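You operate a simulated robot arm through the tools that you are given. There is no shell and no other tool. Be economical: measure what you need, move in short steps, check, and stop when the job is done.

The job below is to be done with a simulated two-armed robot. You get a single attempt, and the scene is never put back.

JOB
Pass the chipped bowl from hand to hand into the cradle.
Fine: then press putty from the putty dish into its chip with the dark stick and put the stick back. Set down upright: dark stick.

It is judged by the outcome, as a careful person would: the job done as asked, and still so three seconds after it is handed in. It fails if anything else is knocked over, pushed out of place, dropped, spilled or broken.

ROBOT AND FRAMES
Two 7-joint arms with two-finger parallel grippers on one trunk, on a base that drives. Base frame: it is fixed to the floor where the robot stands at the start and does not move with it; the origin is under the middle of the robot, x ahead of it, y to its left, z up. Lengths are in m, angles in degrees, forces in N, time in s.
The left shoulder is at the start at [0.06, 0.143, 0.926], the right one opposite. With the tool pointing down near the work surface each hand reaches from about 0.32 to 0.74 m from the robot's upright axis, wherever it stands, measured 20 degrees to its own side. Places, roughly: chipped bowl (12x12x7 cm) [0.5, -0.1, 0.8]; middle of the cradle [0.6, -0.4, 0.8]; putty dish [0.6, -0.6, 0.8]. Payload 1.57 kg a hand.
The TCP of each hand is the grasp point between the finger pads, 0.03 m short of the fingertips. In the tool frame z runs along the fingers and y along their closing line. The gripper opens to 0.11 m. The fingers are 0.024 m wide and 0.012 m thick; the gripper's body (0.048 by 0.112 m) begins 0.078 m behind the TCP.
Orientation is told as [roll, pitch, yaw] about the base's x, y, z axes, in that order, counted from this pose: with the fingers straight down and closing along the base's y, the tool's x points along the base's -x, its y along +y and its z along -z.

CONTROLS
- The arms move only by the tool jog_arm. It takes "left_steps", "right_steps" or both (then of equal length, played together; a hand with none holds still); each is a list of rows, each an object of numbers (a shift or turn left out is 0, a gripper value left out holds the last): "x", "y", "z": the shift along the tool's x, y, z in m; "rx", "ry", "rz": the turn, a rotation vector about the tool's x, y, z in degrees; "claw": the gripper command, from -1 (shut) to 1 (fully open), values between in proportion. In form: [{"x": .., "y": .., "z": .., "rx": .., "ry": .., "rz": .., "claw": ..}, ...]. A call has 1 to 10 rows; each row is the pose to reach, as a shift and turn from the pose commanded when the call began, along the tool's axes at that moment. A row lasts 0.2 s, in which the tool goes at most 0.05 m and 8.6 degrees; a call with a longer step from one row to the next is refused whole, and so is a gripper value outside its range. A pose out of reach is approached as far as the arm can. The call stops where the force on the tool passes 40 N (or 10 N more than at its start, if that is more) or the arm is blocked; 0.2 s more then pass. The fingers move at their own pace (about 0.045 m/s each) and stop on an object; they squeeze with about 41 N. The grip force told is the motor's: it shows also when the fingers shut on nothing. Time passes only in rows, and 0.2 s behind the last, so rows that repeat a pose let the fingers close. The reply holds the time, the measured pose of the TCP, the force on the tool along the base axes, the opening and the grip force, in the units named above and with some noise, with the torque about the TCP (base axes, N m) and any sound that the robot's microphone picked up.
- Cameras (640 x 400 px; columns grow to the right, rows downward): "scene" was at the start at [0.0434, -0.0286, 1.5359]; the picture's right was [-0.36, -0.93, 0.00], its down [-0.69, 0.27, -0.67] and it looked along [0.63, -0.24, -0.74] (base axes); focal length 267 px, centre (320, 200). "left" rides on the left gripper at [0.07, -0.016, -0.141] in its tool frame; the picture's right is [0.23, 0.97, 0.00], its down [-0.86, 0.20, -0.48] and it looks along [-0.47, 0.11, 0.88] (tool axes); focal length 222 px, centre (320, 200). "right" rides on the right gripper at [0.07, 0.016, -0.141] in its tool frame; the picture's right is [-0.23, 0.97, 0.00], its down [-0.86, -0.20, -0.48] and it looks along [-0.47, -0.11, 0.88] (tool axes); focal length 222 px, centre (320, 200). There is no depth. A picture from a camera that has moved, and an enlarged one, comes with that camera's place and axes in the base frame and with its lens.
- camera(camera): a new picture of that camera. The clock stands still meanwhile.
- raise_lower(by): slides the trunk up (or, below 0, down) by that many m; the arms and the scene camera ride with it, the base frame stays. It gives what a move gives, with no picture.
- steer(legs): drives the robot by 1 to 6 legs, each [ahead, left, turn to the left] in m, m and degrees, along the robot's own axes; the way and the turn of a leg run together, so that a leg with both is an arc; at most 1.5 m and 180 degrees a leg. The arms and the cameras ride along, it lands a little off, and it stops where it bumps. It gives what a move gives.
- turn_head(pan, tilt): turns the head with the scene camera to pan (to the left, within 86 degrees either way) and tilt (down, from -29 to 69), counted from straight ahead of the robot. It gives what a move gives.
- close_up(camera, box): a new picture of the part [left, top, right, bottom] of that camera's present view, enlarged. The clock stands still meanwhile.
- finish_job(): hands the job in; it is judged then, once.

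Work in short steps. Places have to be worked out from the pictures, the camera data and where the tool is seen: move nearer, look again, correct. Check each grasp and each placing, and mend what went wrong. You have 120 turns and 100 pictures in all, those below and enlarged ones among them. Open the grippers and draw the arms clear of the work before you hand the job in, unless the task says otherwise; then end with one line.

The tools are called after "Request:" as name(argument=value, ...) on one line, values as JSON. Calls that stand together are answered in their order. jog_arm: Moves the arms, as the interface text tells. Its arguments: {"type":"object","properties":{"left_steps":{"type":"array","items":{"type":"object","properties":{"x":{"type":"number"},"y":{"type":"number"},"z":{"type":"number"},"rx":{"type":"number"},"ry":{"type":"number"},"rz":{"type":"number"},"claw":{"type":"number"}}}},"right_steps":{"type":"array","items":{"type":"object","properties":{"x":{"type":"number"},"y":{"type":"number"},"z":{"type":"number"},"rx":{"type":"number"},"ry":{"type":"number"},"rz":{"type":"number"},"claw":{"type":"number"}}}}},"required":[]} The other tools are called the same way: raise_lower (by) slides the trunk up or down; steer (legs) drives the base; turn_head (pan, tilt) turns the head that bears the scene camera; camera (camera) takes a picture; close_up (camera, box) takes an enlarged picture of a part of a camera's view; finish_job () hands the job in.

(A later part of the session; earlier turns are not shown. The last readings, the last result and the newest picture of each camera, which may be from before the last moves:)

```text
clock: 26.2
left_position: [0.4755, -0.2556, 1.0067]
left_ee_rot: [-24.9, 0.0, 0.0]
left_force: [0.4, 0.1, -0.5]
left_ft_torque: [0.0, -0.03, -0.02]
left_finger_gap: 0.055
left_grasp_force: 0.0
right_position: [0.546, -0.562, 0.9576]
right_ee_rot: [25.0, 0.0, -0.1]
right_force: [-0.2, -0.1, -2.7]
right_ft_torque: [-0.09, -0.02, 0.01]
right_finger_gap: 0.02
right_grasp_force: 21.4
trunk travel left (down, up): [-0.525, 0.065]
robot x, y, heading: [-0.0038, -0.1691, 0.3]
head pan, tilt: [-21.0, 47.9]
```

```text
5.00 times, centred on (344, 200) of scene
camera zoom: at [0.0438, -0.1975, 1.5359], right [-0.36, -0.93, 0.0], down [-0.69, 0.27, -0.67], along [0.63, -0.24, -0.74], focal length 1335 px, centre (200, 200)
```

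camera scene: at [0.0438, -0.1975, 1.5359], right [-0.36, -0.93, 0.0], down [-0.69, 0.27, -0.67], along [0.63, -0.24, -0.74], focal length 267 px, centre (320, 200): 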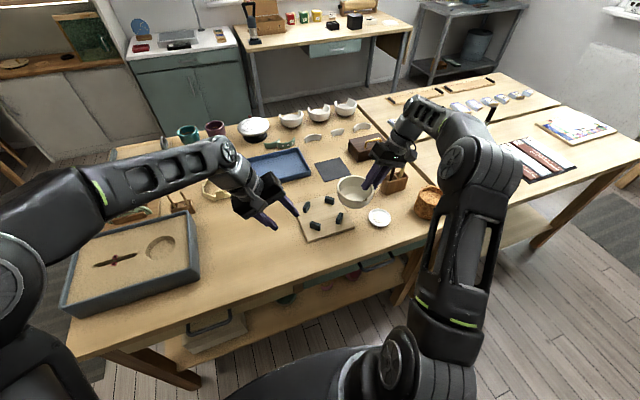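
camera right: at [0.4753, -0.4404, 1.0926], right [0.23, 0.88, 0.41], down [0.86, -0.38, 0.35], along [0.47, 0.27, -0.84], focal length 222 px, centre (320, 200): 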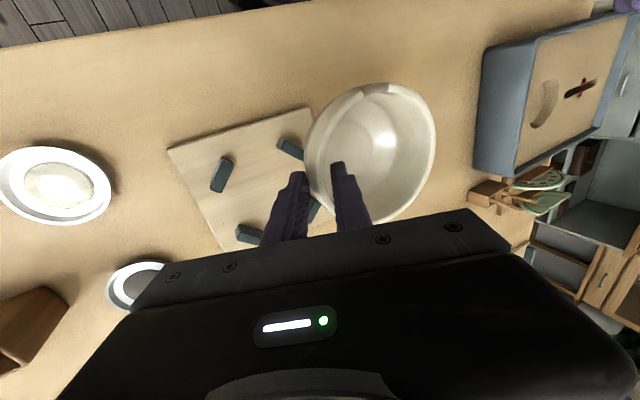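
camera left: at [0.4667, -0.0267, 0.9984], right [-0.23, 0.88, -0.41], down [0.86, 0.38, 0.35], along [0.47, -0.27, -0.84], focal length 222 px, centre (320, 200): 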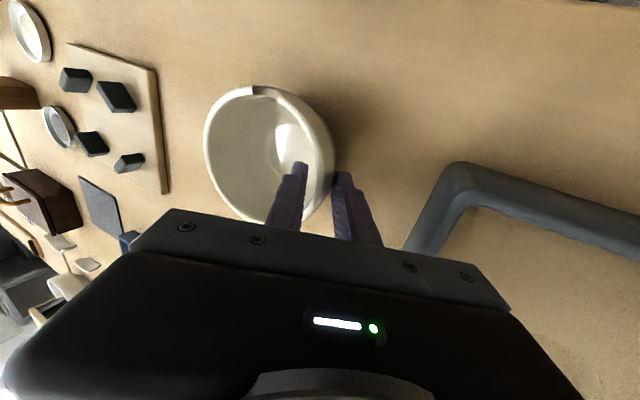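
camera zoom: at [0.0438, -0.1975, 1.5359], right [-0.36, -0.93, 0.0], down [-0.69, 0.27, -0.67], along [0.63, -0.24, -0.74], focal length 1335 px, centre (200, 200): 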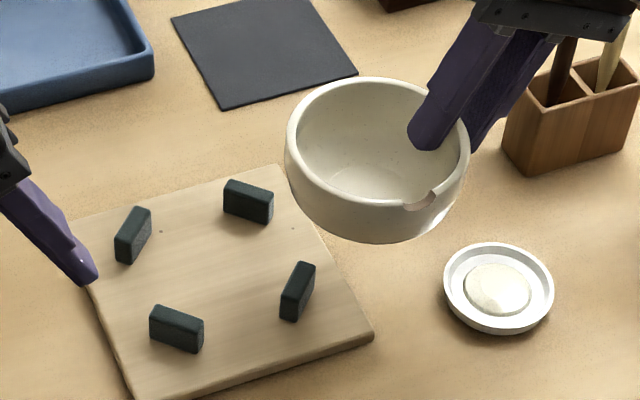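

The refined cradle centre is (0.594, -0.417), with peg mid-height at z≈0.82. The bowl is centred at (0.549, -0.507), so I'll shift it over the cradle.

Request:
jog_arm(right_steps=[{"x": -0.015, "y": 0.027, "z": 0.013}, {"x": -0.03, "y": 0.054, "z": 0.026}, {"x": -0.045, "y": 0.0815, "z": 0.038}, {"x": -0.045, "y": 0.0815, "z": 0.038}])

Request:
close_up(camera="scene", box=[280, 160, 408, 240])

Request:
camera(camera="right")

```text
clock: 27.2
left_position: [0.4762, -0.2561, 1.0076]
left_ee_rot: [-24.9, -0.1, 0.1]
left_force: [-0.9, -0.4, 0.4]
left_ft_torque: [0.0, 0.0, 0.0]
left_finger_gap: 0.0551
left_grasp_force: 0.1
right_position: [0.5917, -0.4729, 0.956]
right_ee_rot: [25.0, -0.1, 0.0]
right_force: [0.4, 0.3, -1.7]
right_ft_torque: [-0.14, -0.01, 0.03]
right_finger_gap: 0.0201
right_grasp_force: 21.9
trunk travel left (down, up): [-0.525, 0.065]
robot x, y, heading: [0.0041, -0.1685, 0.0]
head pan, tilt: [-21.0, 47.9]
```

```text
5.00 times, centred on (344, 200) of scene
camera zoom: at [0.0436, -0.1963, 1.5359], right [-0.36, -0.93, 0.0], down [-0.69, 0.27, -0.67], along [0.63, -0.24, -0.74], focal length 1335 px, centre (200, 200)
```

zoom: 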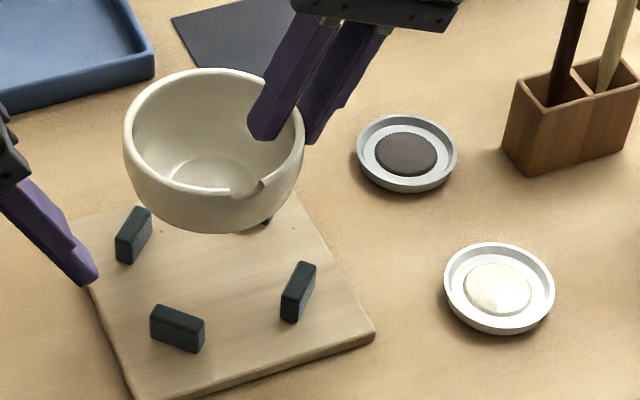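

```text
63 pictures are left
camera right: at [0.5201, -0.517, 1.0916], right [0.23, 0.88, 0.41], down [0.86, -0.38, 0.35], along [0.47, 0.27, -0.84], focal length 222 px, centre (320, 200)
```

right: 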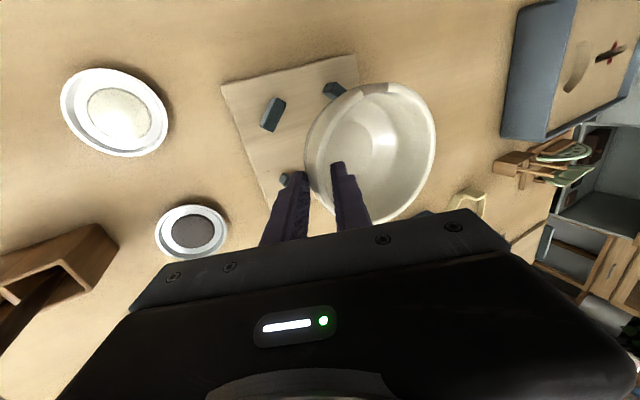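

The bowl is right above the cradle centre. I'll descend 5.5 cm and look.

Request:
jog_arm(right_steps=[{"y": -0.0085, "z": 0.018}, {"y": -0.017, "z": 0.036}, {"y": -0.0233, "z": 0.05}, {"y": -0.0233, "z": 0.05}])

Request:
close_up(camera="scene", box=[280, 160, 408, 240])

```text
clock: 28.2
left_position: [0.4749, -0.2553, 1.0081]
left_ee_rot: [-25.0, 0.0, 0.0]
left_force: [0.0, 0.1, 0.1]
left_ft_torque: [0.01, 0.0, 0.0]
left_finger_gap: 0.0551
left_grasp_force: 0.0
right_position: [0.5907, -0.4731, 0.9011]
right_ee_rot: [25.0, 0.0, 0.0]
right_force: [-0.8, 0.4, -2.3]
right_ft_torque: [-0.13, -0.01, 0.01]
right_finger_gap: 0.02
right_grasp_force: 22.4
trunk travel left (down, up): [-0.525, 0.065]
robot x, y, heading: [-0.0001, -0.166, 0.1]
head pan, tilt: [-21.0, 47.9]
```

```text
5.00 times, centred on (344, 200) of scene
camera zoom: at [0.0436, -0.1959, 1.5359], right [-0.36, -0.93, 0.0], down [-0.69, 0.27, -0.67], along [0.63, -0.24, -0.74], focal length 1335 px, centre (200, 200)
```

zoom: 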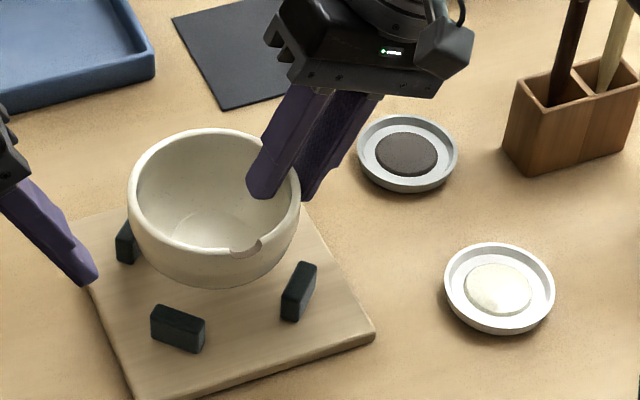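

The bowl is well aligned, sitting between the pegs. I'll lower slowly until it meets the board.

Request:
jog_arm(right_steps=[{"y": -0.0021, "z": 0.0045}, {"y": -0.0042, "z": 0.009}, {"y": -0.0063, "z": 0.0136}])

```text
clock: 29.1
left_position: [0.4762, -0.2559, 1.0071]
left_ee_rot: [-25.0, 0.0, 0.0]
left_force: [-0.3, -0.7, -0.2]
left_ft_torque: [-0.01, 0.0, 0.03]
left_finger_gap: 0.055
left_grasp_force: 0.1
right_position: [0.591, -0.4733, 0.8874]
right_ee_rot: [25.0, 0.0, 0.0]
right_force: [0.6, 0.6, -2.4]
right_ft_torque: [-0.16, -0.01, 0.02]
right_finger_gap: 0.0199
right_grasp_force: 22.1
trunk travel left (down, up): [-0.525, 0.065]
robot x, y, heading: [0.0007, -0.1633, 0.0]
head pan, tilt: [-21.0, 47.9]
```

No contact yet; I'll continue in 2–3 mm steps.

Request:
jog_arm(right_steps=[{"y": -0.0011, "z": 0.0025}, {"y": -0.0021, "z": 0.0045}, {"y": -0.0032, "z": 0.0068}])

Request:
close_up(camera="scene", box=[280, 160, 408, 240])

```text
clock: 29.9
left_position: [0.4755, -0.2545, 1.0076]
left_ee_rot: [-25.1, -0.1, 0.0]
left_force: [0.3, 0.1, -0.8]
left_ft_torque: [0.03, 0.03, 0.02]
left_finger_gap: 0.0551
left_grasp_force: 0.0
right_position: [0.5902, -0.4728, 0.8793]
right_ee_rot: [25.0, -0.1, 0.1]
right_force: [-0.6, 0.7, -1.4]
right_ft_torque: [-0.1, 0.02, -0.01]
right_finger_gap: 0.0201
right_grasp_force: 22.0
trunk travel left (down, up): [-0.525, 0.065]
robot x, y, heading: [-0.0018, -0.168, 0.1]
head pan, tilt: [-21.0, 47.9]
```

```text
5.00 times, centred on (344, 200) of scene
camera zoom: at [0.0438, -0.196, 1.5359], right [-0.36, -0.93, 0.0], down [-0.69, 0.27, -0.67], along [0.63, -0.24, -0.74], focal length 1335 px, centre (200, 200)
```

zoom: 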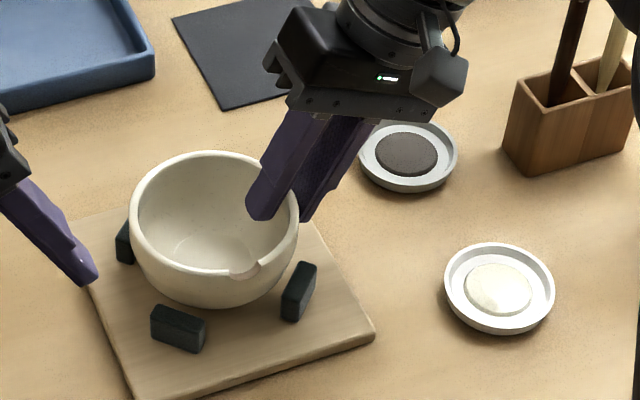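

It's very near now (the force eased a little); I'll continue down in small steps.

Request:
jog_arm(right_steps=[{"y": -0.0011, "z": 0.0025}, {"y": -0.0021, "z": 0.0045}, {"y": -0.0032, "z": 0.0068}])

```text
clock: 30.6
left_position: [0.4743, -0.2566, 1.0091]
left_ee_rot: [-25.0, -0.1, 0.0]
left_force: [0.0, 0.4, 0.3]
left_ft_torque: [-0.01, -0.01, -0.01]
left_finger_gap: 0.055
left_grasp_force: 0.2
right_position: [0.5899, -0.4731, 0.875]
right_ee_rot: [24.9, -0.2, 0.0]
right_force: [-2.1, -3.7, 14.9]
right_ft_torque: [0.12, 0.09, 0.08]
right_finger_gap: 0.0202
right_grasp_force: 21.8
trunk travel left (down, up): [-0.525, 0.065]
robot x, y, heading: [0.0011, -0.1683, 0.2]
head pan, tilt: [-21.0, 47.9]
```

Contact at TCP z≈0.875, consistent with the bowl standing on the board. I'll check the picture before letting go.

Request:
jog_arm(right_steps=[{"y": 0.0008, "z": -0.0018}])

Request:
close_up(camera="scene", box=[290, 175, 370, 225])

Request:
camera(camera="right")

```text
clock: 31.1
left_position: [0.4747, -0.2553, 1.0073]
left_ee_rot: [-24.9, 0.0, 0.0]
left_force: [-0.4, 0.3, 0.1]
left_ft_torque: [0.0, 0.02, 0.0]
left_finger_gap: 0.055
left_grasp_force: 0.1
right_position: [0.5892, -0.4725, 0.8745]
right_ee_rot: [24.9, -0.1, 0.0]
right_force: [1.0, -5.6, 11.6]
right_ft_torque: [-0.04, -0.05, -0.01]
right_finger_gap: 0.0202
right_grasp_force: 21.8
trunk travel left (down, up): [-0.525, 0.065]
robot x, y, heading: [0.0019, -0.168, -0.0]
head pan, tilt: [-21.0, 47.9]
```

```text
8.00 times, centred on (330, 200) of scene
camera zoom: at [0.0425, -0.1961, 1.536], right [-0.36, -0.93, 0.0], down [-0.69, 0.27, -0.67], along [0.63, -0.24, -0.74], focal length 2136 px, centre (240, 200)
```

zoom: 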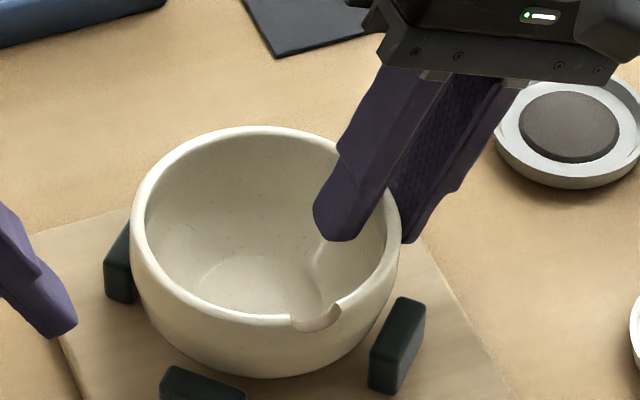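

```text
59 pictures are left
camera right: at [0.5196, -0.5182, 1.0097], right [0.23, 0.88, 0.41], down [0.85, -0.38, 0.35], along [0.47, 0.27, -0.84], focal length 222 px, centre (320, 200)
```

right: 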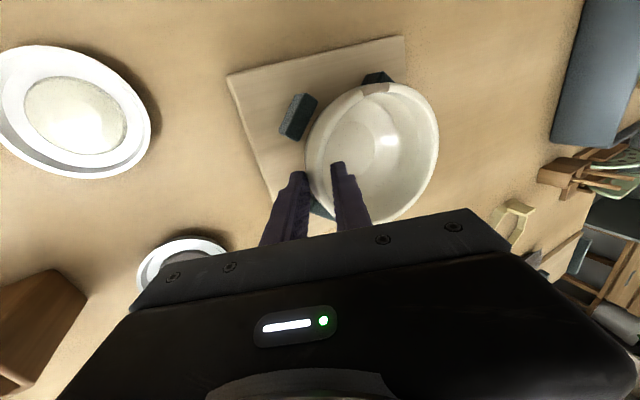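

The bowl sits centred between the pegs. I'll open and withdraw along the fingers.

Request:
jog_arm(right_steps=[{"claw": -0.4}, {"claw": -0.1}, {"claw": -0.1}, {"z": -0.015, "claw": -0.1}, {"z": -0.04, "claw": -0.1}, {"z": -0.08, "claw": -0.1}, {"z": -0.12, "claw": -0.1}])

Request:
close_up(camera="scene", box=[280, 150, 440, 250])

```text
clock: 32.6
left_position: [0.4763, -0.2543, 1.0075]
left_ee_rot: [-24.9, 0.0, 0.0]
left_force: [-0.1, 0.3, -0.1]
left_ft_torque: [0.01, 0.01, 0.02]
left_finger_gap: 0.0552
left_grasp_force: 0.0
right_position: [0.5906, -0.5099, 0.9556]
right_ee_rot: [25.0, 0.0, 0.0]
right_force: [0.1, -0.6, -0.4]
right_ft_torque: [-0.01, 0.01, 0.03]
right_finger_gap: 0.0494
right_grasp_force: 0.1
right hand out of reach, approached as far as the arm can: row 7
trunk travel left (down, up): [-0.525, 0.065]
robot x, y, heading: [-0.0029, -0.1652, 0.0]
head pan, tilt: [-21.0, 47.9]
```

```text
4.00 times, centred on (360, 200) of scene
camera zoom: at [0.0438, -0.1959, 1.5359], right [-0.36, -0.93, 0.0], down [-0.69, 0.27, -0.67], along [0.63, -0.24, -0.74], focal length 1068 px, centre (160, 200)
```

zoom: 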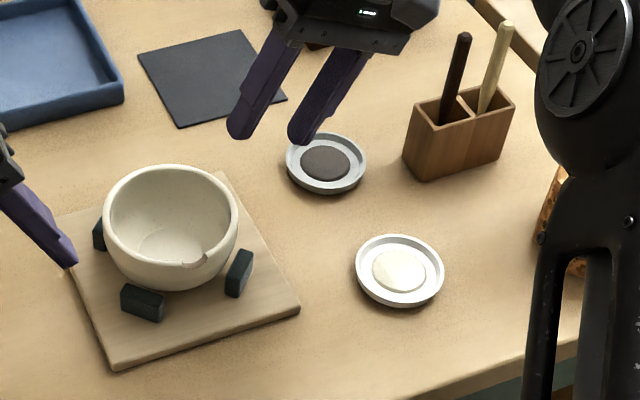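

The bowl stands in the cradle. There are two sticks (dark and pale) and two dishes (dark and cream contents), so I'll look closely to tell which one holds the putty.

Request:
close_up(camera="scene", box=[346, 178, 396, 230])

Request:
close_up(camera="scene", box=[372, 150, 420, 200])

```text
7.69 times, centred on (371, 204) of scene
camera zoom: at [0.0438, -0.1959, 1.5359], right [-0.36, -0.93, 0.0], down [-0.69, 0.27, -0.67], along [0.63, -0.24, -0.74], focal length 2054 px, centre (-72, 169)
```

zoom: 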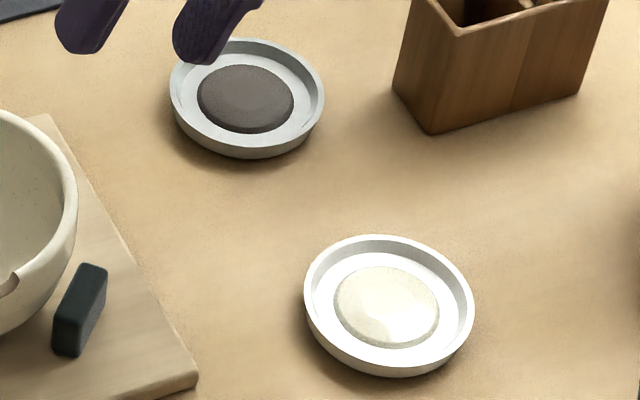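

```text
8.00 times, centred on (396, 175) of scene
camera zoom: at [0.0438, -0.1959, 1.5359], right [-0.36, -0.93, 0.0], down [-0.69, 0.27, -0.67], along [0.63, -0.24, -0.74], focal length 2136 px, centre (-288, 400)
```

zoom: 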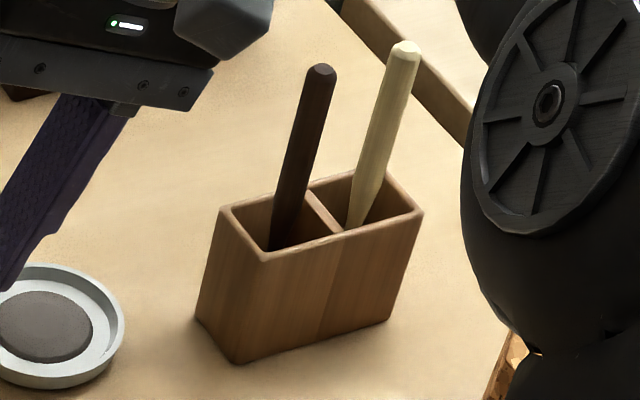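

I judge the grey dish with the matte dark lump to be the putty dish, as it fits the stated place best. The dark stick stands in the left compartment near (0.64, -0.71) with its top at about z 0.935. First I'll retract and raise the right hand, unrolled, so the base can slide further right safely.

Request:
jog_arm(right_steps=[{"x": 0.03, "y": 0.006, "z": -0.012, "rx": 4}, {"x": 0.07, "y": 0.014, "z": -0.03, "rx": 12}, {"x": 0.11, "y": 0.024, "z": -0.05, "rx": 19}, {"x": 0.15, "y": 0.032, "z": -0.068, "rx": 25}, {"x": 0.19, "y": 0.038, "z": -0.08, "rx": 25}])

Request:
camera(camera="scene")

```text
clock: 33.9
left_position: [0.4738, -0.255, 1.0079]
left_ee_rot: [-25.0, -0.1, 0.0]
left_force: [-1.2, -0.3, -0.7]
left_ft_torque: [-0.01, -0.01, -0.02]
left_finger_gap: 0.0552
left_grasp_force: 0.1
right_position: [0.3984, -0.5101, 1.0442]
right_ee_rot: [-0.2, 0.0, 0.0]
right_force: [0.2, 0.6, 0.1]
right_ft_torque: [-0.01, -0.01, -0.01]
right_finger_gap: 0.0494
right_grasp_force: 0.0
trunk travel left (down, up): [-0.525, 0.065]
robot x, y, heading: [0.0007, -0.1676, 0.0]
head pan, tilt: [-21.0, 47.9]
```

```text
55 pictures are left
camera scene: at [0.0421, -0.1959, 1.536], right [-0.36, -0.93, 0.0], down [-0.69, 0.27, -0.67], along [0.63, -0.24, -0.74], focal length 267 px, centre (320, 200)
```

scene: 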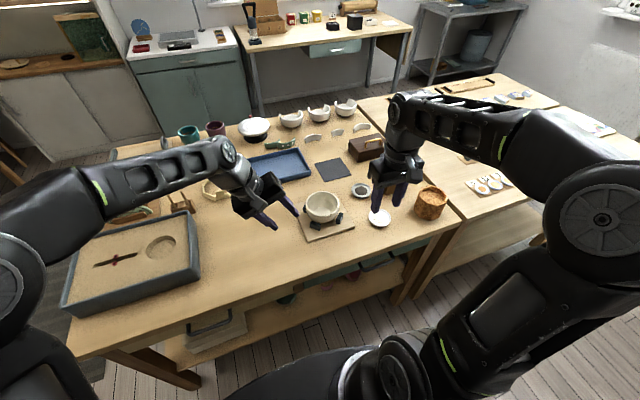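

I'll also swing the left arm out to the left so it's clear of the bowl after the drive.

Request:
jog_arm(left_steps=[{"x": 0.008, "y": 0.03, "z": -0.022, "rx": -4}, {"x": 0.016, "y": 0.06, "z": -0.04, "rx": -8}, {"x": 0.025, "y": 0.095, "z": -0.06, "rx": -14}, {"x": 0.033, "y": 0.13, "z": -0.08, "rx": -20}, {"x": 0.042, "y": 0.165, "z": -0.1, "rx": -25}, {"x": 0.05, "y": 0.19, "z": -0.117, "rx": -25}, {"x": 0.05, "y": 0.214, "z": -0.133, "rx": -25}])

Request:
steer(legs=[[0, -0.25, 0]])

Request:
turn_head(pan=-12, tilt=46)

Request:
camera(camera="scene")

Request:
camera(camera="right")

```text
clock: 35.5
left_position: [0.4264, -0.0041, 1.0386]
left_ee_rot: [0.0, 0.1, 0.0]
left_force: [0.1, -0.5, -0.2]
left_ft_torque: [-0.03, 0.02, 0.01]
left_finger_gap: 0.0549
left_grasp_force: 0.1
right_position: [0.3997, -0.5093, 1.046]
right_ee_rot: [0.0, 0.0, 0.0]
right_force: [0.0, -0.5, -0.3]
right_ft_torque: [-0.01, 0.02, -0.02]
right_finger_gap: 0.0495
right_grasp_force: 0.1
trunk travel left (down, up): [-0.525, 0.065]
robot x, y, heading: [0.0011, -0.1681, 0.0]
head pan, tilt: [-21.0, 47.9]
```

```text
clock: 37.3
left_position: [0.4267, -0.253, 1.0382]
left_ee_rot: [0.0, 0.0, 0.0]
left_force: [0.7, 0.5, 1.0]
left_ft_torque: [0.04, 0.0, 0.0]
left_finger_gap: 0.0551
left_grasp_force: 0.1
right_position: [0.4004, -0.7572, 1.0437]
right_ee_rot: [0.1, 0.0, 0.0]
right_force: [-0.2, 0.0, 0.1]
right_ft_torque: [0.04, 0.0, -0.01]
right_finger_gap: 0.0497
right_grasp_force: 0.1
trunk travel left (down, up): [-0.525, 0.065]
robot x, y, heading: [0.0012, -0.4176, -0.2]
head pan, tilt: [-21.0, 47.9]
```

```text
clock: 38.0
left_position: [0.4262, -0.2523, 1.0377]
left_ee_rot: [0.0, 0.0, 0.1]
left_force: [0.4, -0.1, -0.5]
left_ft_torque: [-0.02, -0.01, 0.01]
left_finger_gap: 0.0552
left_grasp_force: 0.0
right_position: [0.3996, -0.7568, 1.0453]
right_ee_rot: [0.0, -0.1, 0.1]
right_force: [0.1, 0.1, -0.3]
right_ft_torque: [-0.01, 0.0, -0.01]
right_finger_gap: 0.0495
right_grasp_force: 0.1
trunk travel left (down, up): [-0.525, 0.065]
robot x, y, heading: [0.0, -0.4123, -0.0]
head pan, tilt: [-12.0, 46.0]
```

```text
54 pictures are left
camera scene: at [0.0486, -0.4316, 1.5385], right [-0.21, -0.98, 0.0], down [-0.7, 0.15, -0.69], along [0.68, -0.14, -0.72], focal length 267 px, centre (320, 200)
```

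scene: 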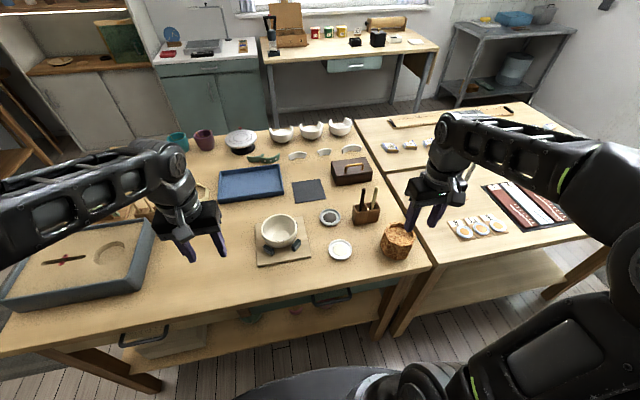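

```text
53 pictures are left
camera right: at [0.3296, -0.7409, 1.1864], right [0.23, 0.97, 0.0], down [0.86, -0.2, 0.48], along [0.47, -0.11, -0.88], focal length 222 px, centre (320, 200)
```

right: 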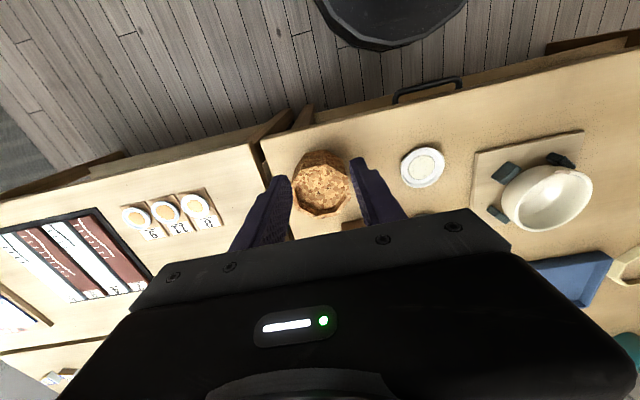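

The base landed well. I'll close up on the stick holder and dishes from this new viewpoint to triangulate.

Request:
close_up(camera="scene", box=[310, 175, 390, 225])

Request:
close_up(camera="scene", box=[250, 205, 362, 275])

```text
8.00 times, centred on (350, 200) of scene
camera zoom: at [0.0486, -0.4316, 1.5385], right [-0.21, -0.98, 0.0], down [-0.7, 0.15, -0.69], along [0.68, -0.14, -0.72], focal length 2136 px, centre (80, 200)
```

zoom: 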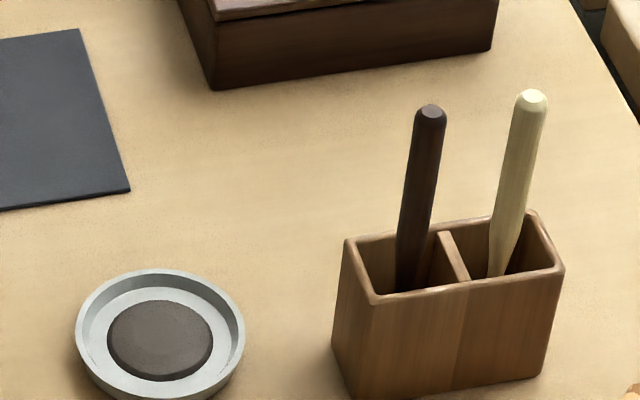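

```text
5.71 times, centred on (306, 240) of scene
camera zoom: at [0.0486, -0.4316, 1.5385], right [-0.21, -0.98, 0.0], down [-0.7, 0.15, -0.69], along [0.68, -0.14, -0.72], focal length 1526 px, centre (400, -29)
```

zoom: 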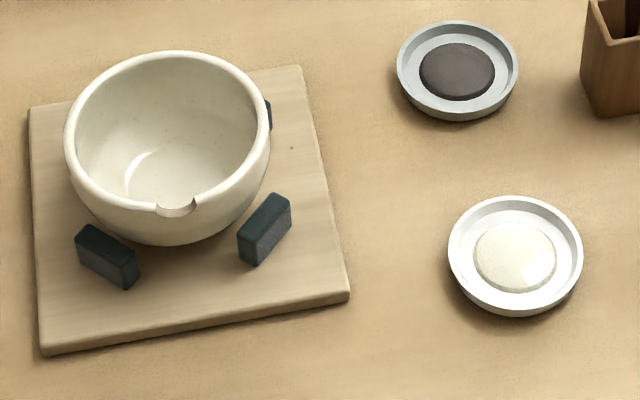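

Triangulation puts the dark stick upright at (0.620, -0.697), top z≈0.953, and the holder rim at z≈0.869. The putty lump is at (0.646, -0.595, 0.806), which matches the stated place, and the chip is at (0.541, -0.414). I'll turn the right hand 90° so it closes along x, away from the pale stick.

Request:
jog_arm(right_steps=[{"rz": 8.5, "claw": -0.2}, {"rz": 17, "claw": -0.2}, {"rz": 25.5, "claw": -0.2}, {"rz": 34, "claw": -0.2}, {"rz": 42.5, "claw": -0.2}, {"rz": 51, "claw": -0.2}, {"rz": 59.5, "claw": -0.2}, {"rz": 68, "claw": -0.2}, {"rz": 76.5, "claw": -0.2}, {"rz": 85, "claw": -0.2}])

```text
clock: 40.2
left_position: [0.4262, -0.2507, 1.0384]
left_ee_rot: [0.0, 0.1, 0.0]
left_force: [-0.4, -0.1, 0.0]
left_ft_torque: [0.0, -0.01, -0.01]
left_finger_gap: 0.0554
left_grasp_force: 0.0
right_position: [0.4007, -0.7569, 1.0445]
right_ee_rot: [0.0, -0.1, -85.2]
right_force: [-0.5, 0.3, -0.7]
right_ft_torque: [0.01, -0.01, 0.0]
right_finger_gap: 0.044
right_grasp_force: 0.1
trunk travel left (down, up): [-0.525, 0.065]
robot x, y, heading: [-0.0, -0.4125, 0.1]
head pan, tilt: [-12.0, 46.0]
```

Yaw is at -85°. I'll finish the turn and move above the dark stick at a safe height.

Request:
jog_arm(right_steps=[{"x": 0.007, "y": 0.037, "rz": 5}, {"x": 0.014, "y": 0.074, "rz": 5}, {"x": 0.021, "y": 0.111, "rz": 5}, {"x": 0.028, "y": 0.148, "rz": 5}, {"x": 0.035, "y": 0.186, "z": 0.01, "rz": 5}, {"x": 0.041, "y": 0.223, "z": 0.02, "rz": 5}, {"x": 0.041, "y": 0.223, "z": 0.02, "rz": 5}])

Request:
camera(camera="right")

Request:
close_up(camera="scene", box=[310, 155, 422, 225])

```text
clock: 41.8
left_position: [0.4254, -0.2523, 1.0385]
left_ee_rot: [0.0, -0.1, 0.0]
left_force: [-1.0, 0.5, 0.4]
left_ft_torque: [0.0, 0.01, 0.01]
left_finger_gap: 0.055
left_grasp_force: 0.1
right_position: [0.6178, -0.697, 1.0259]
right_ee_rot: [0.1, -0.1, -89.8]
right_force: [0.7, 0.0, 0.3]
right_ft_torque: [0.04, -0.05, 0.01]
right_finger_gap: 0.0441
right_grasp_force: 0.0
trunk travel left (down, up): [-0.525, 0.065]
robot x, y, heading: [-0.0016, -0.4167, -0.1]
head pan, tilt: [-12.0, 46.0]
```

```text
50 pictures are left
camera right: at [0.6329, -0.6274, 1.167], right [0.97, -0.23, 0.0], down [-0.2, -0.86, 0.48], along [-0.11, -0.47, -0.88], focal length 222 px, centre (320, 200)
```

right: 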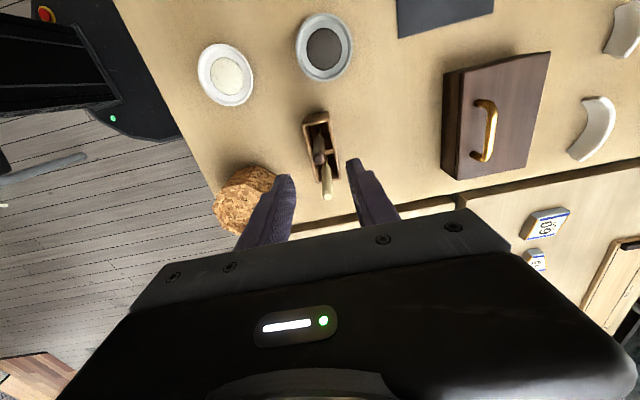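

```text
5.71 times, centred on (366, 190) of scene
camera zoom: at [0.0481, -0.4322, 1.5386], right [-0.21, -0.98, 0.0], down [-0.7, 0.15, -0.69], along [0.68, -0.14, -0.72], focal length 1526 px, centre (57, 257)
```

zoom: 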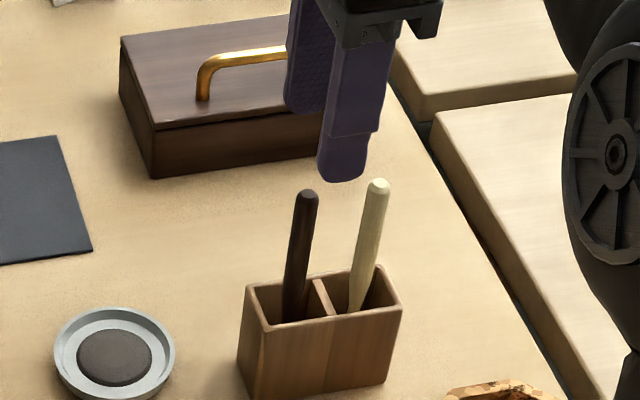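

The scene projection agrees with the stick top. I'll enlarge the wrist view to confirm along the other direction.

Request:
close_up(camera="right", box=[280, 100, 376, 220])

```text
3.33 times, centred on (328, 160) of right
camera zoom: at [0.6329, -0.6274, 1.167], right [0.97, -0.23, 0.0], down [-0.2, -0.86, 0.48], along [-0.11, -0.47, -0.88], focal length 740 px, centre (293, 333)
```

zoom: 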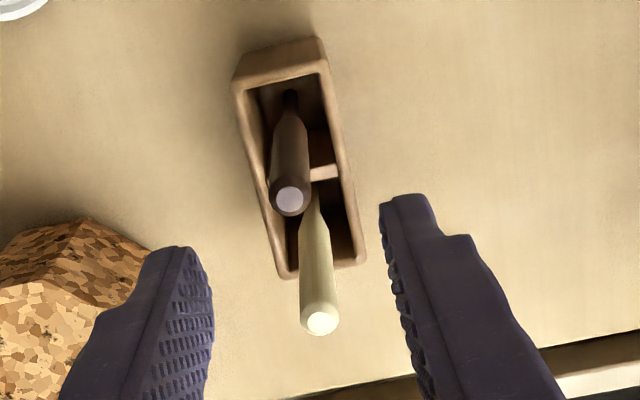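

The wrist view confirms the stick at (0.617, -0.697), and the pale stick is 4 cm away on the unopened side. I'll descend to z≈0.918.

Request:
jog_arm(right_steps=[{"z": 0.03}, {"z": 0.06}, {"z": 0.09}, {"z": 0.107}])

Request:
close_up(camera="scene", box=[310, 155, 422, 225])

Request:
close_up(camera="right", box=[230, 70, 410, 220])

```text
clock: 42.8
left_position: [0.427, -0.2515, 1.0378]
left_ee_rot: [0.0, 0.0, 0.1]
left_force: [0.0, -0.2, 0.2]
left_ft_torque: [0.01, 0.02, 0.01]
left_finger_gap: 0.0549
left_grasp_force: 0.1
right_position: [0.6163, -0.694, 0.9176]
right_ee_rot: [0.0, 0.0, -90.0]
right_force: [-0.1, 0.8, 0.0]
right_ft_torque: [-0.02, -0.03, 0.02]
right_finger_gap: 0.0441
right_grasp_force: 0.0
trunk travel left (down, up): [-0.525, 0.065]
robot x, y, heading: [0.0005, -0.4124, 0.0]
head pan, tilt: [-12.0, 46.0]
```

```text
5.71 times, centred on (366, 190) of scene
camera zoom: at [0.0488, -0.4316, 1.5386], right [-0.21, -0.98, 0.0], down [-0.7, 0.15, -0.69], along [0.68, -0.14, -0.72], focal length 1526 px, centre (57, 257)
```

zoom: 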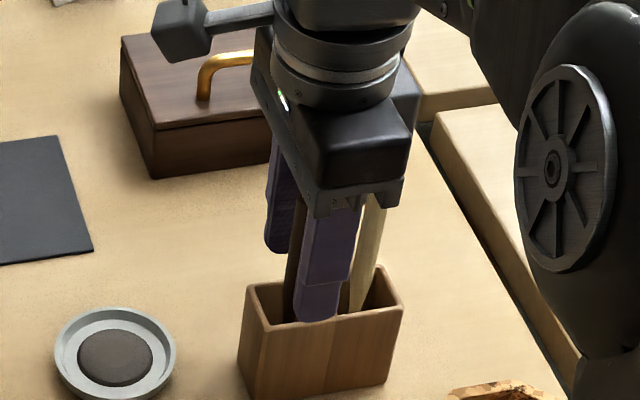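

```text
2.67 times, centred on (320, 145) of right
camera zoom: at [0.6315, -0.626, 1.0601], right [0.97, -0.23, 0.0], down [-0.2, -0.86, 0.48], along [-0.11, -0.47, -0.88], focal length 592 px, centre (320, 347)
```

zoom: 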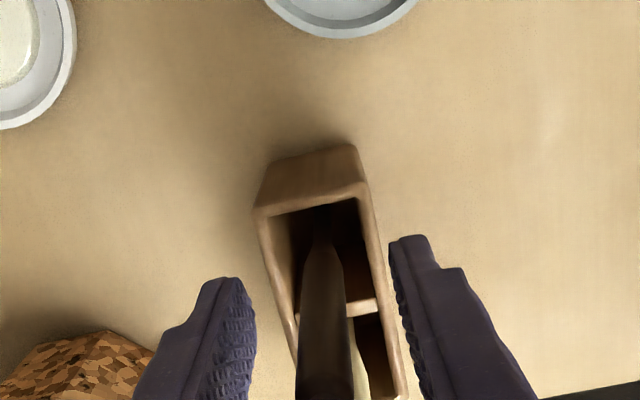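

The stick is centred between the fingers. I'll close.

Request:
jog_arm(right_steps=[{"claw": -0.6}, {"claw": -0.9}, {"claw": -1}, {"claw": -1}, {"claw": -1}])

Request:
close_up(camera="right", box=[230, 70, 410, 220])

```text
clock: 44.0
left_position: [0.4267, -0.2514, 1.0382]
left_ee_rot: [0.1, -0.1, 0.0]
left_force: [0.4, -0.3, -0.3]
left_ft_torque: [0.02, -0.02, -0.01]
left_finger_gap: 0.0546
left_grasp_force: 0.0
right_position: [0.6164, -0.6959, 0.9189]
right_ee_rot: [0.1, 0.1, -89.9]
right_force: [0.4, -0.3, -0.8]
right_ft_torque: [-0.02, 0.01, -0.01]
right_finger_gap: 0.011
right_grasp_force: 29.1
trunk travel left (down, up): [-0.525, 0.065]
robot x, y, heading: [0.002, -0.4146, -0.2]
head pan, tilt: [-12.0, 46.0]
```

```text
2.67 times, centred on (320, 145) of right
camera zoom: at [0.6314, -0.6257, 1.0602], right [0.97, -0.23, 0.0], down [-0.2, -0.86, 0.48], along [-0.11, -0.47, -0.88], focal length 592 px, centre (320, 347)
```

zoom: 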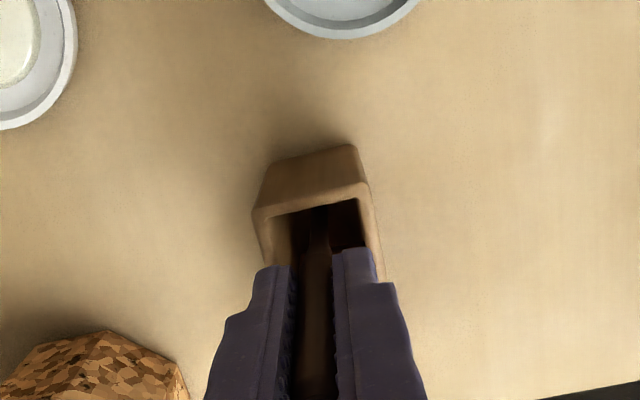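

The stick is gripped at 11 mm. I'll lift it straight up out of the holder.

Request:
jog_arm(right_steps=[{"z": -0.02}, {"z": -0.045}, {"z": -0.07}, {"z": -0.095}, {"z": -0.108}, {"z": -0.108}])

Request:
close_up(camera="scene", box=[310, 155, 422, 225])

Request:
close_up(camera="right", box=[230, 70, 410, 220])

```text
clock: 45.4
left_position: [0.4258, -0.2513, 1.0393]
left_ee_rot: [0.1, -0.1, 0.1]
left_force: [-0.7, 0.1, 0.2]
left_ft_torque: [-0.01, 0.02, -0.01]
left_finger_gap: 0.055
left_grasp_force: 0.0
right_position: [0.6199, -0.6961, 1.0245]
right_ee_rot: [0.0, 0.0, -89.9]
right_force: [0.3, -0.1, 0.1]
right_ft_torque: [0.02, 0.01, 0.02]
right_finger_gap: 0.011
right_grasp_force: 28.6
trunk travel left (down, up): [-0.525, 0.065]
robot x, y, heading: [0.0008, -0.4132, -0.2]
head pan, tilt: [-12.0, 46.0]
```

```text
5.71 times, centred on (366, 190) of scene
camera zoom: at [0.0488, -0.4316, 1.5385], right [-0.21, -0.98, 0.0], down [-0.7, 0.15, -0.69], along [0.68, -0.14, -0.72], focal length 1526 px, centre (57, 257)
```

zoom: 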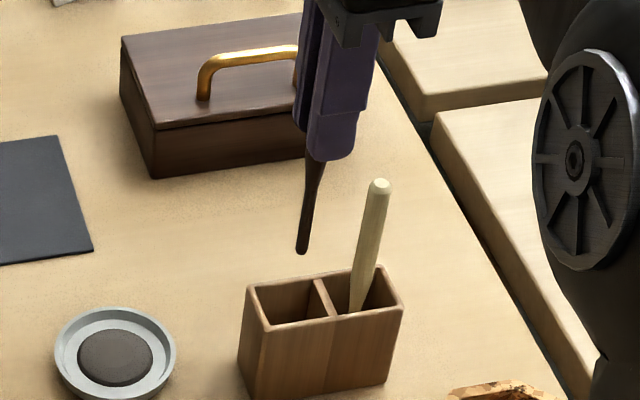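

```text
2.67 times, centred on (320, 145) of right
camera zoom: at [0.634, -0.627, 1.1666], right [0.97, -0.23, 0.0], down [-0.2, -0.86, 0.48], along [-0.11, -0.47, -0.88], focal length 592 px, centre (320, 347)
```

zoom: 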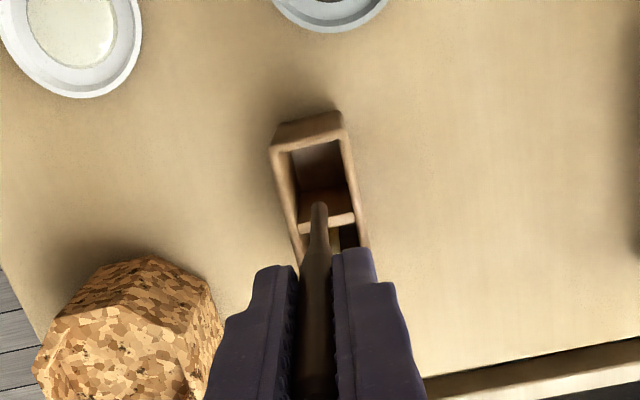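

The stick is held vertical with its tip 11.5 cm below the TCP. I'll move over the putty dish.

Request:
jog_arm(right_steps=[{"x": 0.035, "y": 0.009}, {"x": 0.07, "y": 0.018}, {"x": 0.101, "y": 0.026}, {"x": 0.101, "y": 0.026, "z": 0.03}, {"x": 0.101, "y": 0.026, "z": 0.06}])

Request:
close_up(camera="scene", box=[286, 180, 366, 230])

Request:
close_up(camera="right", box=[230, 50, 410, 200])

```text
clock: 46.6
left_position: [0.426, -0.2528, 1.0385]
left_ee_rot: [0.0, 0.0, 0.0]
left_force: [0.0, -0.1, 0.0]
left_ft_torque: [-0.01, 0.0, -0.03]
left_finger_gap: 0.0551
left_grasp_force: 0.0
right_position: [0.6485, -0.5982, 0.9644]
right_ee_rot: [-0.1, 0.0, -90.0]
right_force: [-0.2, -0.9, 0.2]
right_ft_torque: [0.0, -0.01, 0.0]
right_finger_gap: 0.0108
right_grasp_force: 29.1
right hand out of reach, approached as far as the arm can: row 1, 2, 3
trunk travel left (down, up): [-0.525, 0.065]
robot x, y, heading: [-0.0003, -0.4128, -0.1]
head pan, tilt: [-12.0, 46.0]
```

```text
8.00 times, centred on (326, 205) of scene
camera zoom: at [0.0482, -0.4329, 1.5386], right [-0.21, -0.98, 0.0], down [-0.7, 0.15, -0.69], along [0.68, -0.14, -0.72], focal length 2136 px, centre (272, 160)
```

zoom: 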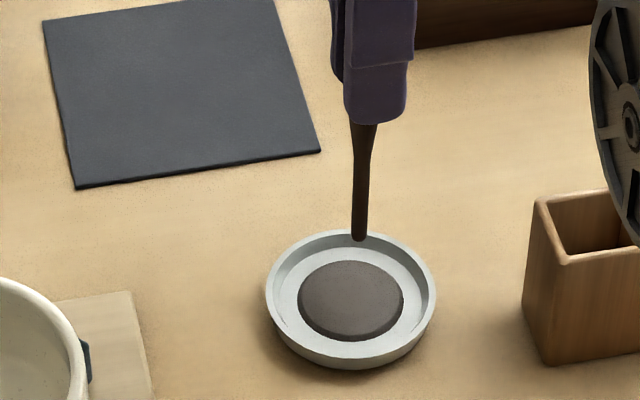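

```text
2.67 times, centred on (320, 125) of right
camera zoom: at [0.6629, -0.5295, 1.1061], right [0.97, -0.23, 0.0], down [-0.2, -0.86, 0.48], along [-0.11, -0.47, -0.88], focal length 592 px, centre (320, 400)
```

zoom: 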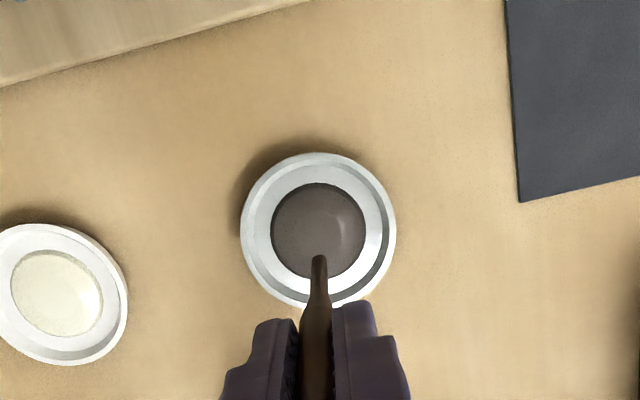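

The tip is right over the putty lump. I'll lower to just above it, then press in with small steps.

Request:
jog_arm(right_steps=[{"x": 0.002, "y": -0.001, "z": 0.018}, {"x": 0.002, "y": -0.001, "z": 0.034}, {"x": 0.002, "y": -0.001, "z": 0.039}, {"x": 0.002, "y": -0.001, "z": 0.042}])

Request:
close_up(camera="scene", box=[286, 180, 366, 230])

```text
clock: 47.6
left_position: [0.4253, -0.2511, 1.0391]
left_ee_rot: [-0.1, -0.1, -0.1]
left_force: [0.1, 0.7, 0.1]
left_ft_torque: [-0.02, -0.02, 0.01]
left_finger_gap: 0.0551
left_grasp_force: 0.1
right_position: [0.6439, -0.5934, 0.9254]
right_ee_rot: [0.3, 0.0, -90.0]
right_force: [0.2, -0.6, 17.7]
right_ft_torque: [0.0, -0.53, 0.02]
right_finger_gap: 0.011
right_grasp_force: 29.1
trunk travel left (down, up): [-0.525, 0.065]
robot x, y, heading: [0.003, -0.4156, -0.0]
head pan, tilt: [-12.0, 46.0]
```

```text
8.00 times, centred on (326, 205) of scene
camera zoom: at [0.047, -0.4311, 1.539], right [-0.21, -0.98, 0.0], down [-0.7, 0.15, -0.7], along [0.68, -0.14, -0.72], focal length 2136 px, centre (272, 160)
```

zoom: 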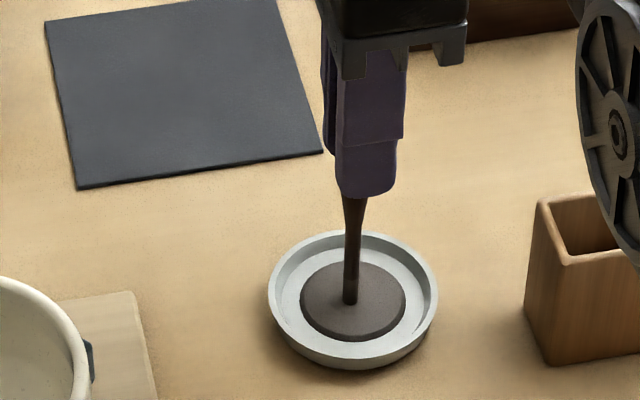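

Firm contact with the putty. I'll lift and check whether the tip picked some up and the dish stayed put.

Request:
jog_arm(right_steps=[{"z": -0.01}, {"z": -0.03}, {"z": -0.05}])

Request:
close_up(camera="scene", box=[286, 180, 366, 230])

Request:
close_up(camera="right", box=[260, 90, 380, 190])

```text
clock: 48.4
left_position: [0.4246, -0.2516, 1.0378]
left_ee_rot: [0.0, 0.1, 0.0]
left_force: [0.4, -0.2, -0.3]
left_ft_torque: [-0.02, -0.01, -0.02]
left_finger_gap: 0.0551
left_grasp_force: 0.0
right_position: [0.643, -0.5937, 0.9716]
right_ee_rot: [-0.2, 0.0, -89.9]
right_force: [-0.6, 0.6, 0.4]
right_ft_torque: [0.02, 0.03, -0.03]
right_finger_gap: 0.0108
right_grasp_force: 28.5
trunk travel left (down, up): [-0.525, 0.065]
robot x, y, heading: [-0.0023, -0.4135, -0.0]
head pan, tilt: [-12.0, 46.0]
```

```text
8.00 times, centred on (326, 205) of scene
camera zoom: at [0.0485, -0.4315, 1.5385], right [-0.21, -0.98, 0.0], down [-0.7, 0.15, -0.69], along [0.68, -0.14, -0.72], focal length 2136 px, centre (272, 160)
```

zoom: 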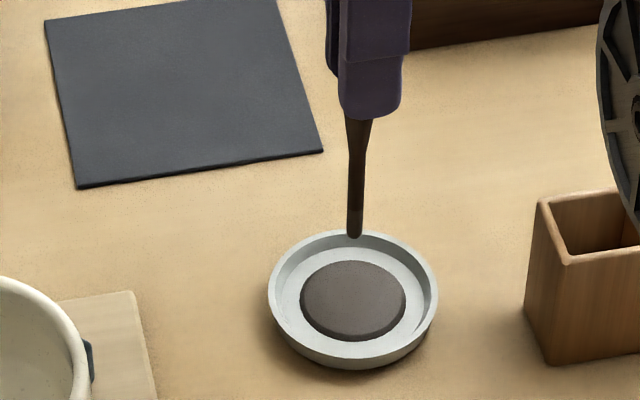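

```text
4.00 times, centred on (320, 140) of right
camera zoom: at [0.6593, -0.5249, 1.1135], right [0.97, -0.23, 0.0], down [-0.2, -0.85, 0.48], along [-0.11, -0.47, -0.88], focal length 888 px, centre (320, 440)
```

zoom: 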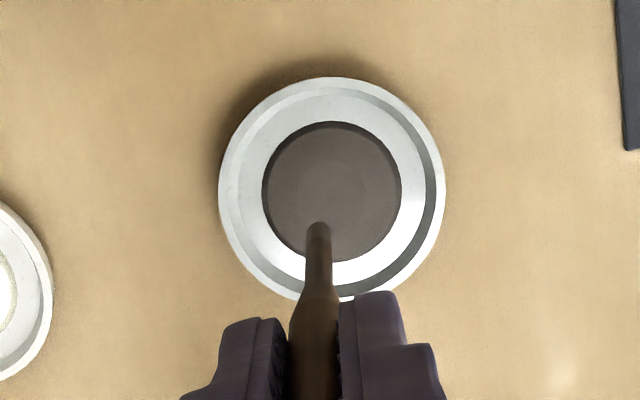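

Dish and putty are unmoved. I'll zoom hard on the stick tip to see whether it carries putty.

Request:
close_up(camera="right", box=[305, 135, 335, 160])

Request:
close_up(camera="scene", box=[320, 190, 352, 215])

```text
16.00 times, centred on (320, 148) of right
camera zoom: at [0.6593, -0.5249, 1.1135], right [0.97, -0.23, 0.0], down [-0.2, -0.85, 0.48], along [-0.11, -0.47, -0.88], focal length 3554 px, centre (320, 1040)
```

zoom: 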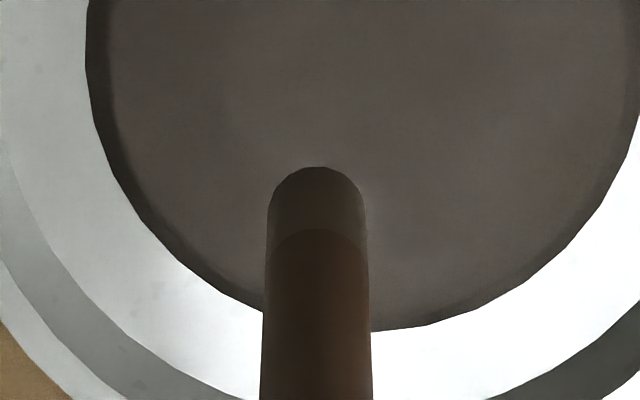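

```text
16.00 times, centred on (336, 202) of scene
camera zoom: at [0.0485, -0.4315, 1.5385], right [-0.21, -0.98, 0.0], down [-0.7, 0.15, -0.69], along [0.68, -0.14, -0.72], focal length 4272 px, centre (64, 160)
```

zoom: 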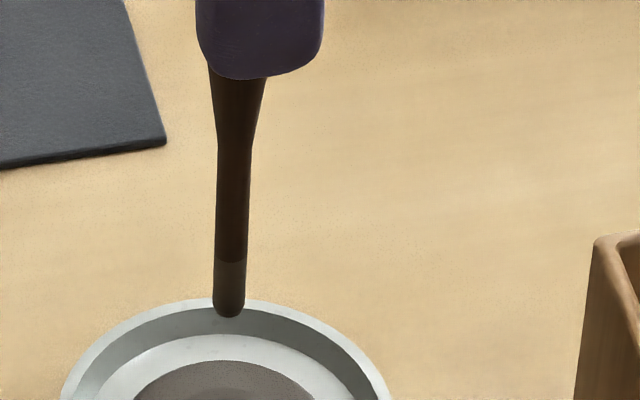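

The tip carries a coat of putty. I'll swing toward the chip by raising and coming nearer first, while the left hand moves further left to stay clear.

Request:
jog_arm(right_steps=[{"y": -0.03, "z": -0.015}, {"x": 0.005, "y": -0.06, "z": -0.03}, {"x": 0.02, "y": -0.085, "z": -0.045}, {"x": 0.05, "y": -0.1, "z": -0.05}, {"x": 0.09, "y": -0.102, "z": -0.05}, {"x": 0.13, "y": -0.102, "z": -0.05}, {"x": 0.165, "y": -0.102, "z": -0.05}, {"x": 0.18, "y": -0.102, "z": -0.05}], left_steps=[{"y": 0.02}, {"y": 0.04}, {"y": 0.06}, {"y": 0.08}, {"y": 0.1}, {"y": 0.1}, {"y": 0.1}, {"y": 0.1}])

Request:
close_up(camera="scene", box=[240, 195, 320, 245])

Request:
close_up(camera="right", box=[260, 90, 380, 190])

```text
clock: 50.2
left_position: [0.4264, -0.1525, 1.0387]
left_ee_rot: [0.0, 0.0, -0.1]
left_force: [-0.2, -0.2, 0.3]
left_ft_torque: [0.0, 0.01, 0.01]
left_finger_gap: 0.0552
left_grasp_force: 0.0
right_position: [0.5408, -0.4119, 1.0244]
right_ee_rot: [-0.1, 0.0, -90.1]
right_force: [0.4, 0.8, -0.1]
right_ft_torque: [-0.01, 0.0, -0.02]
right_finger_gap: 0.0108
right_grasp_force: 28.6
trunk travel left (down, up): [-0.525, 0.065]
robot x, y, heading: [0.0032, -0.4137, -0.1]
head pan, tilt: [-12.0, 46.0]
```

```text
8.00 times, centred on (280, 220) of scene
camera zoom: at [0.0488, -0.4314, 1.5385], right [-0.21, -0.98, 0.0], down [-0.7, 0.15, -0.69], along [0.68, -0.14, -0.72], focal length 2136 px, centre (640, 40)
```

zoom: 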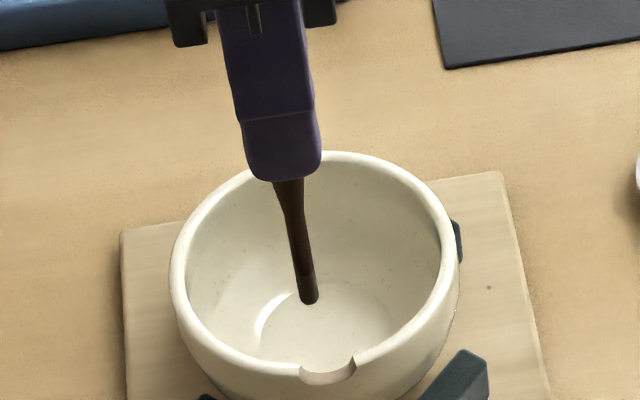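

```text
4.00 times, centred on (320, 140) of right
camera zoom: at [0.5568, -0.3427, 1.1655], right [0.97, -0.23, 0.0], down [-0.2, -0.85, 0.48], along [-0.11, -0.47, -0.88], focal length 888 px, centre (320, 440)
```

zoom: 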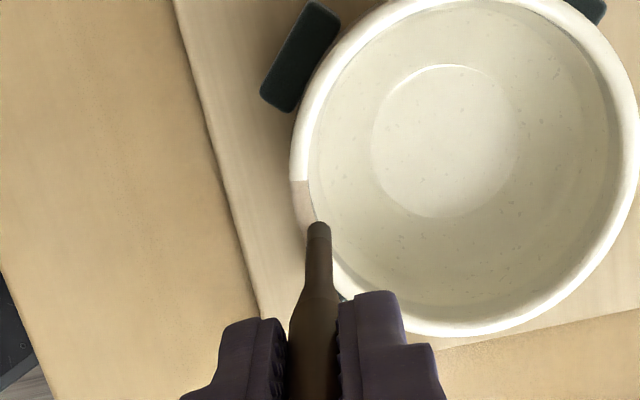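

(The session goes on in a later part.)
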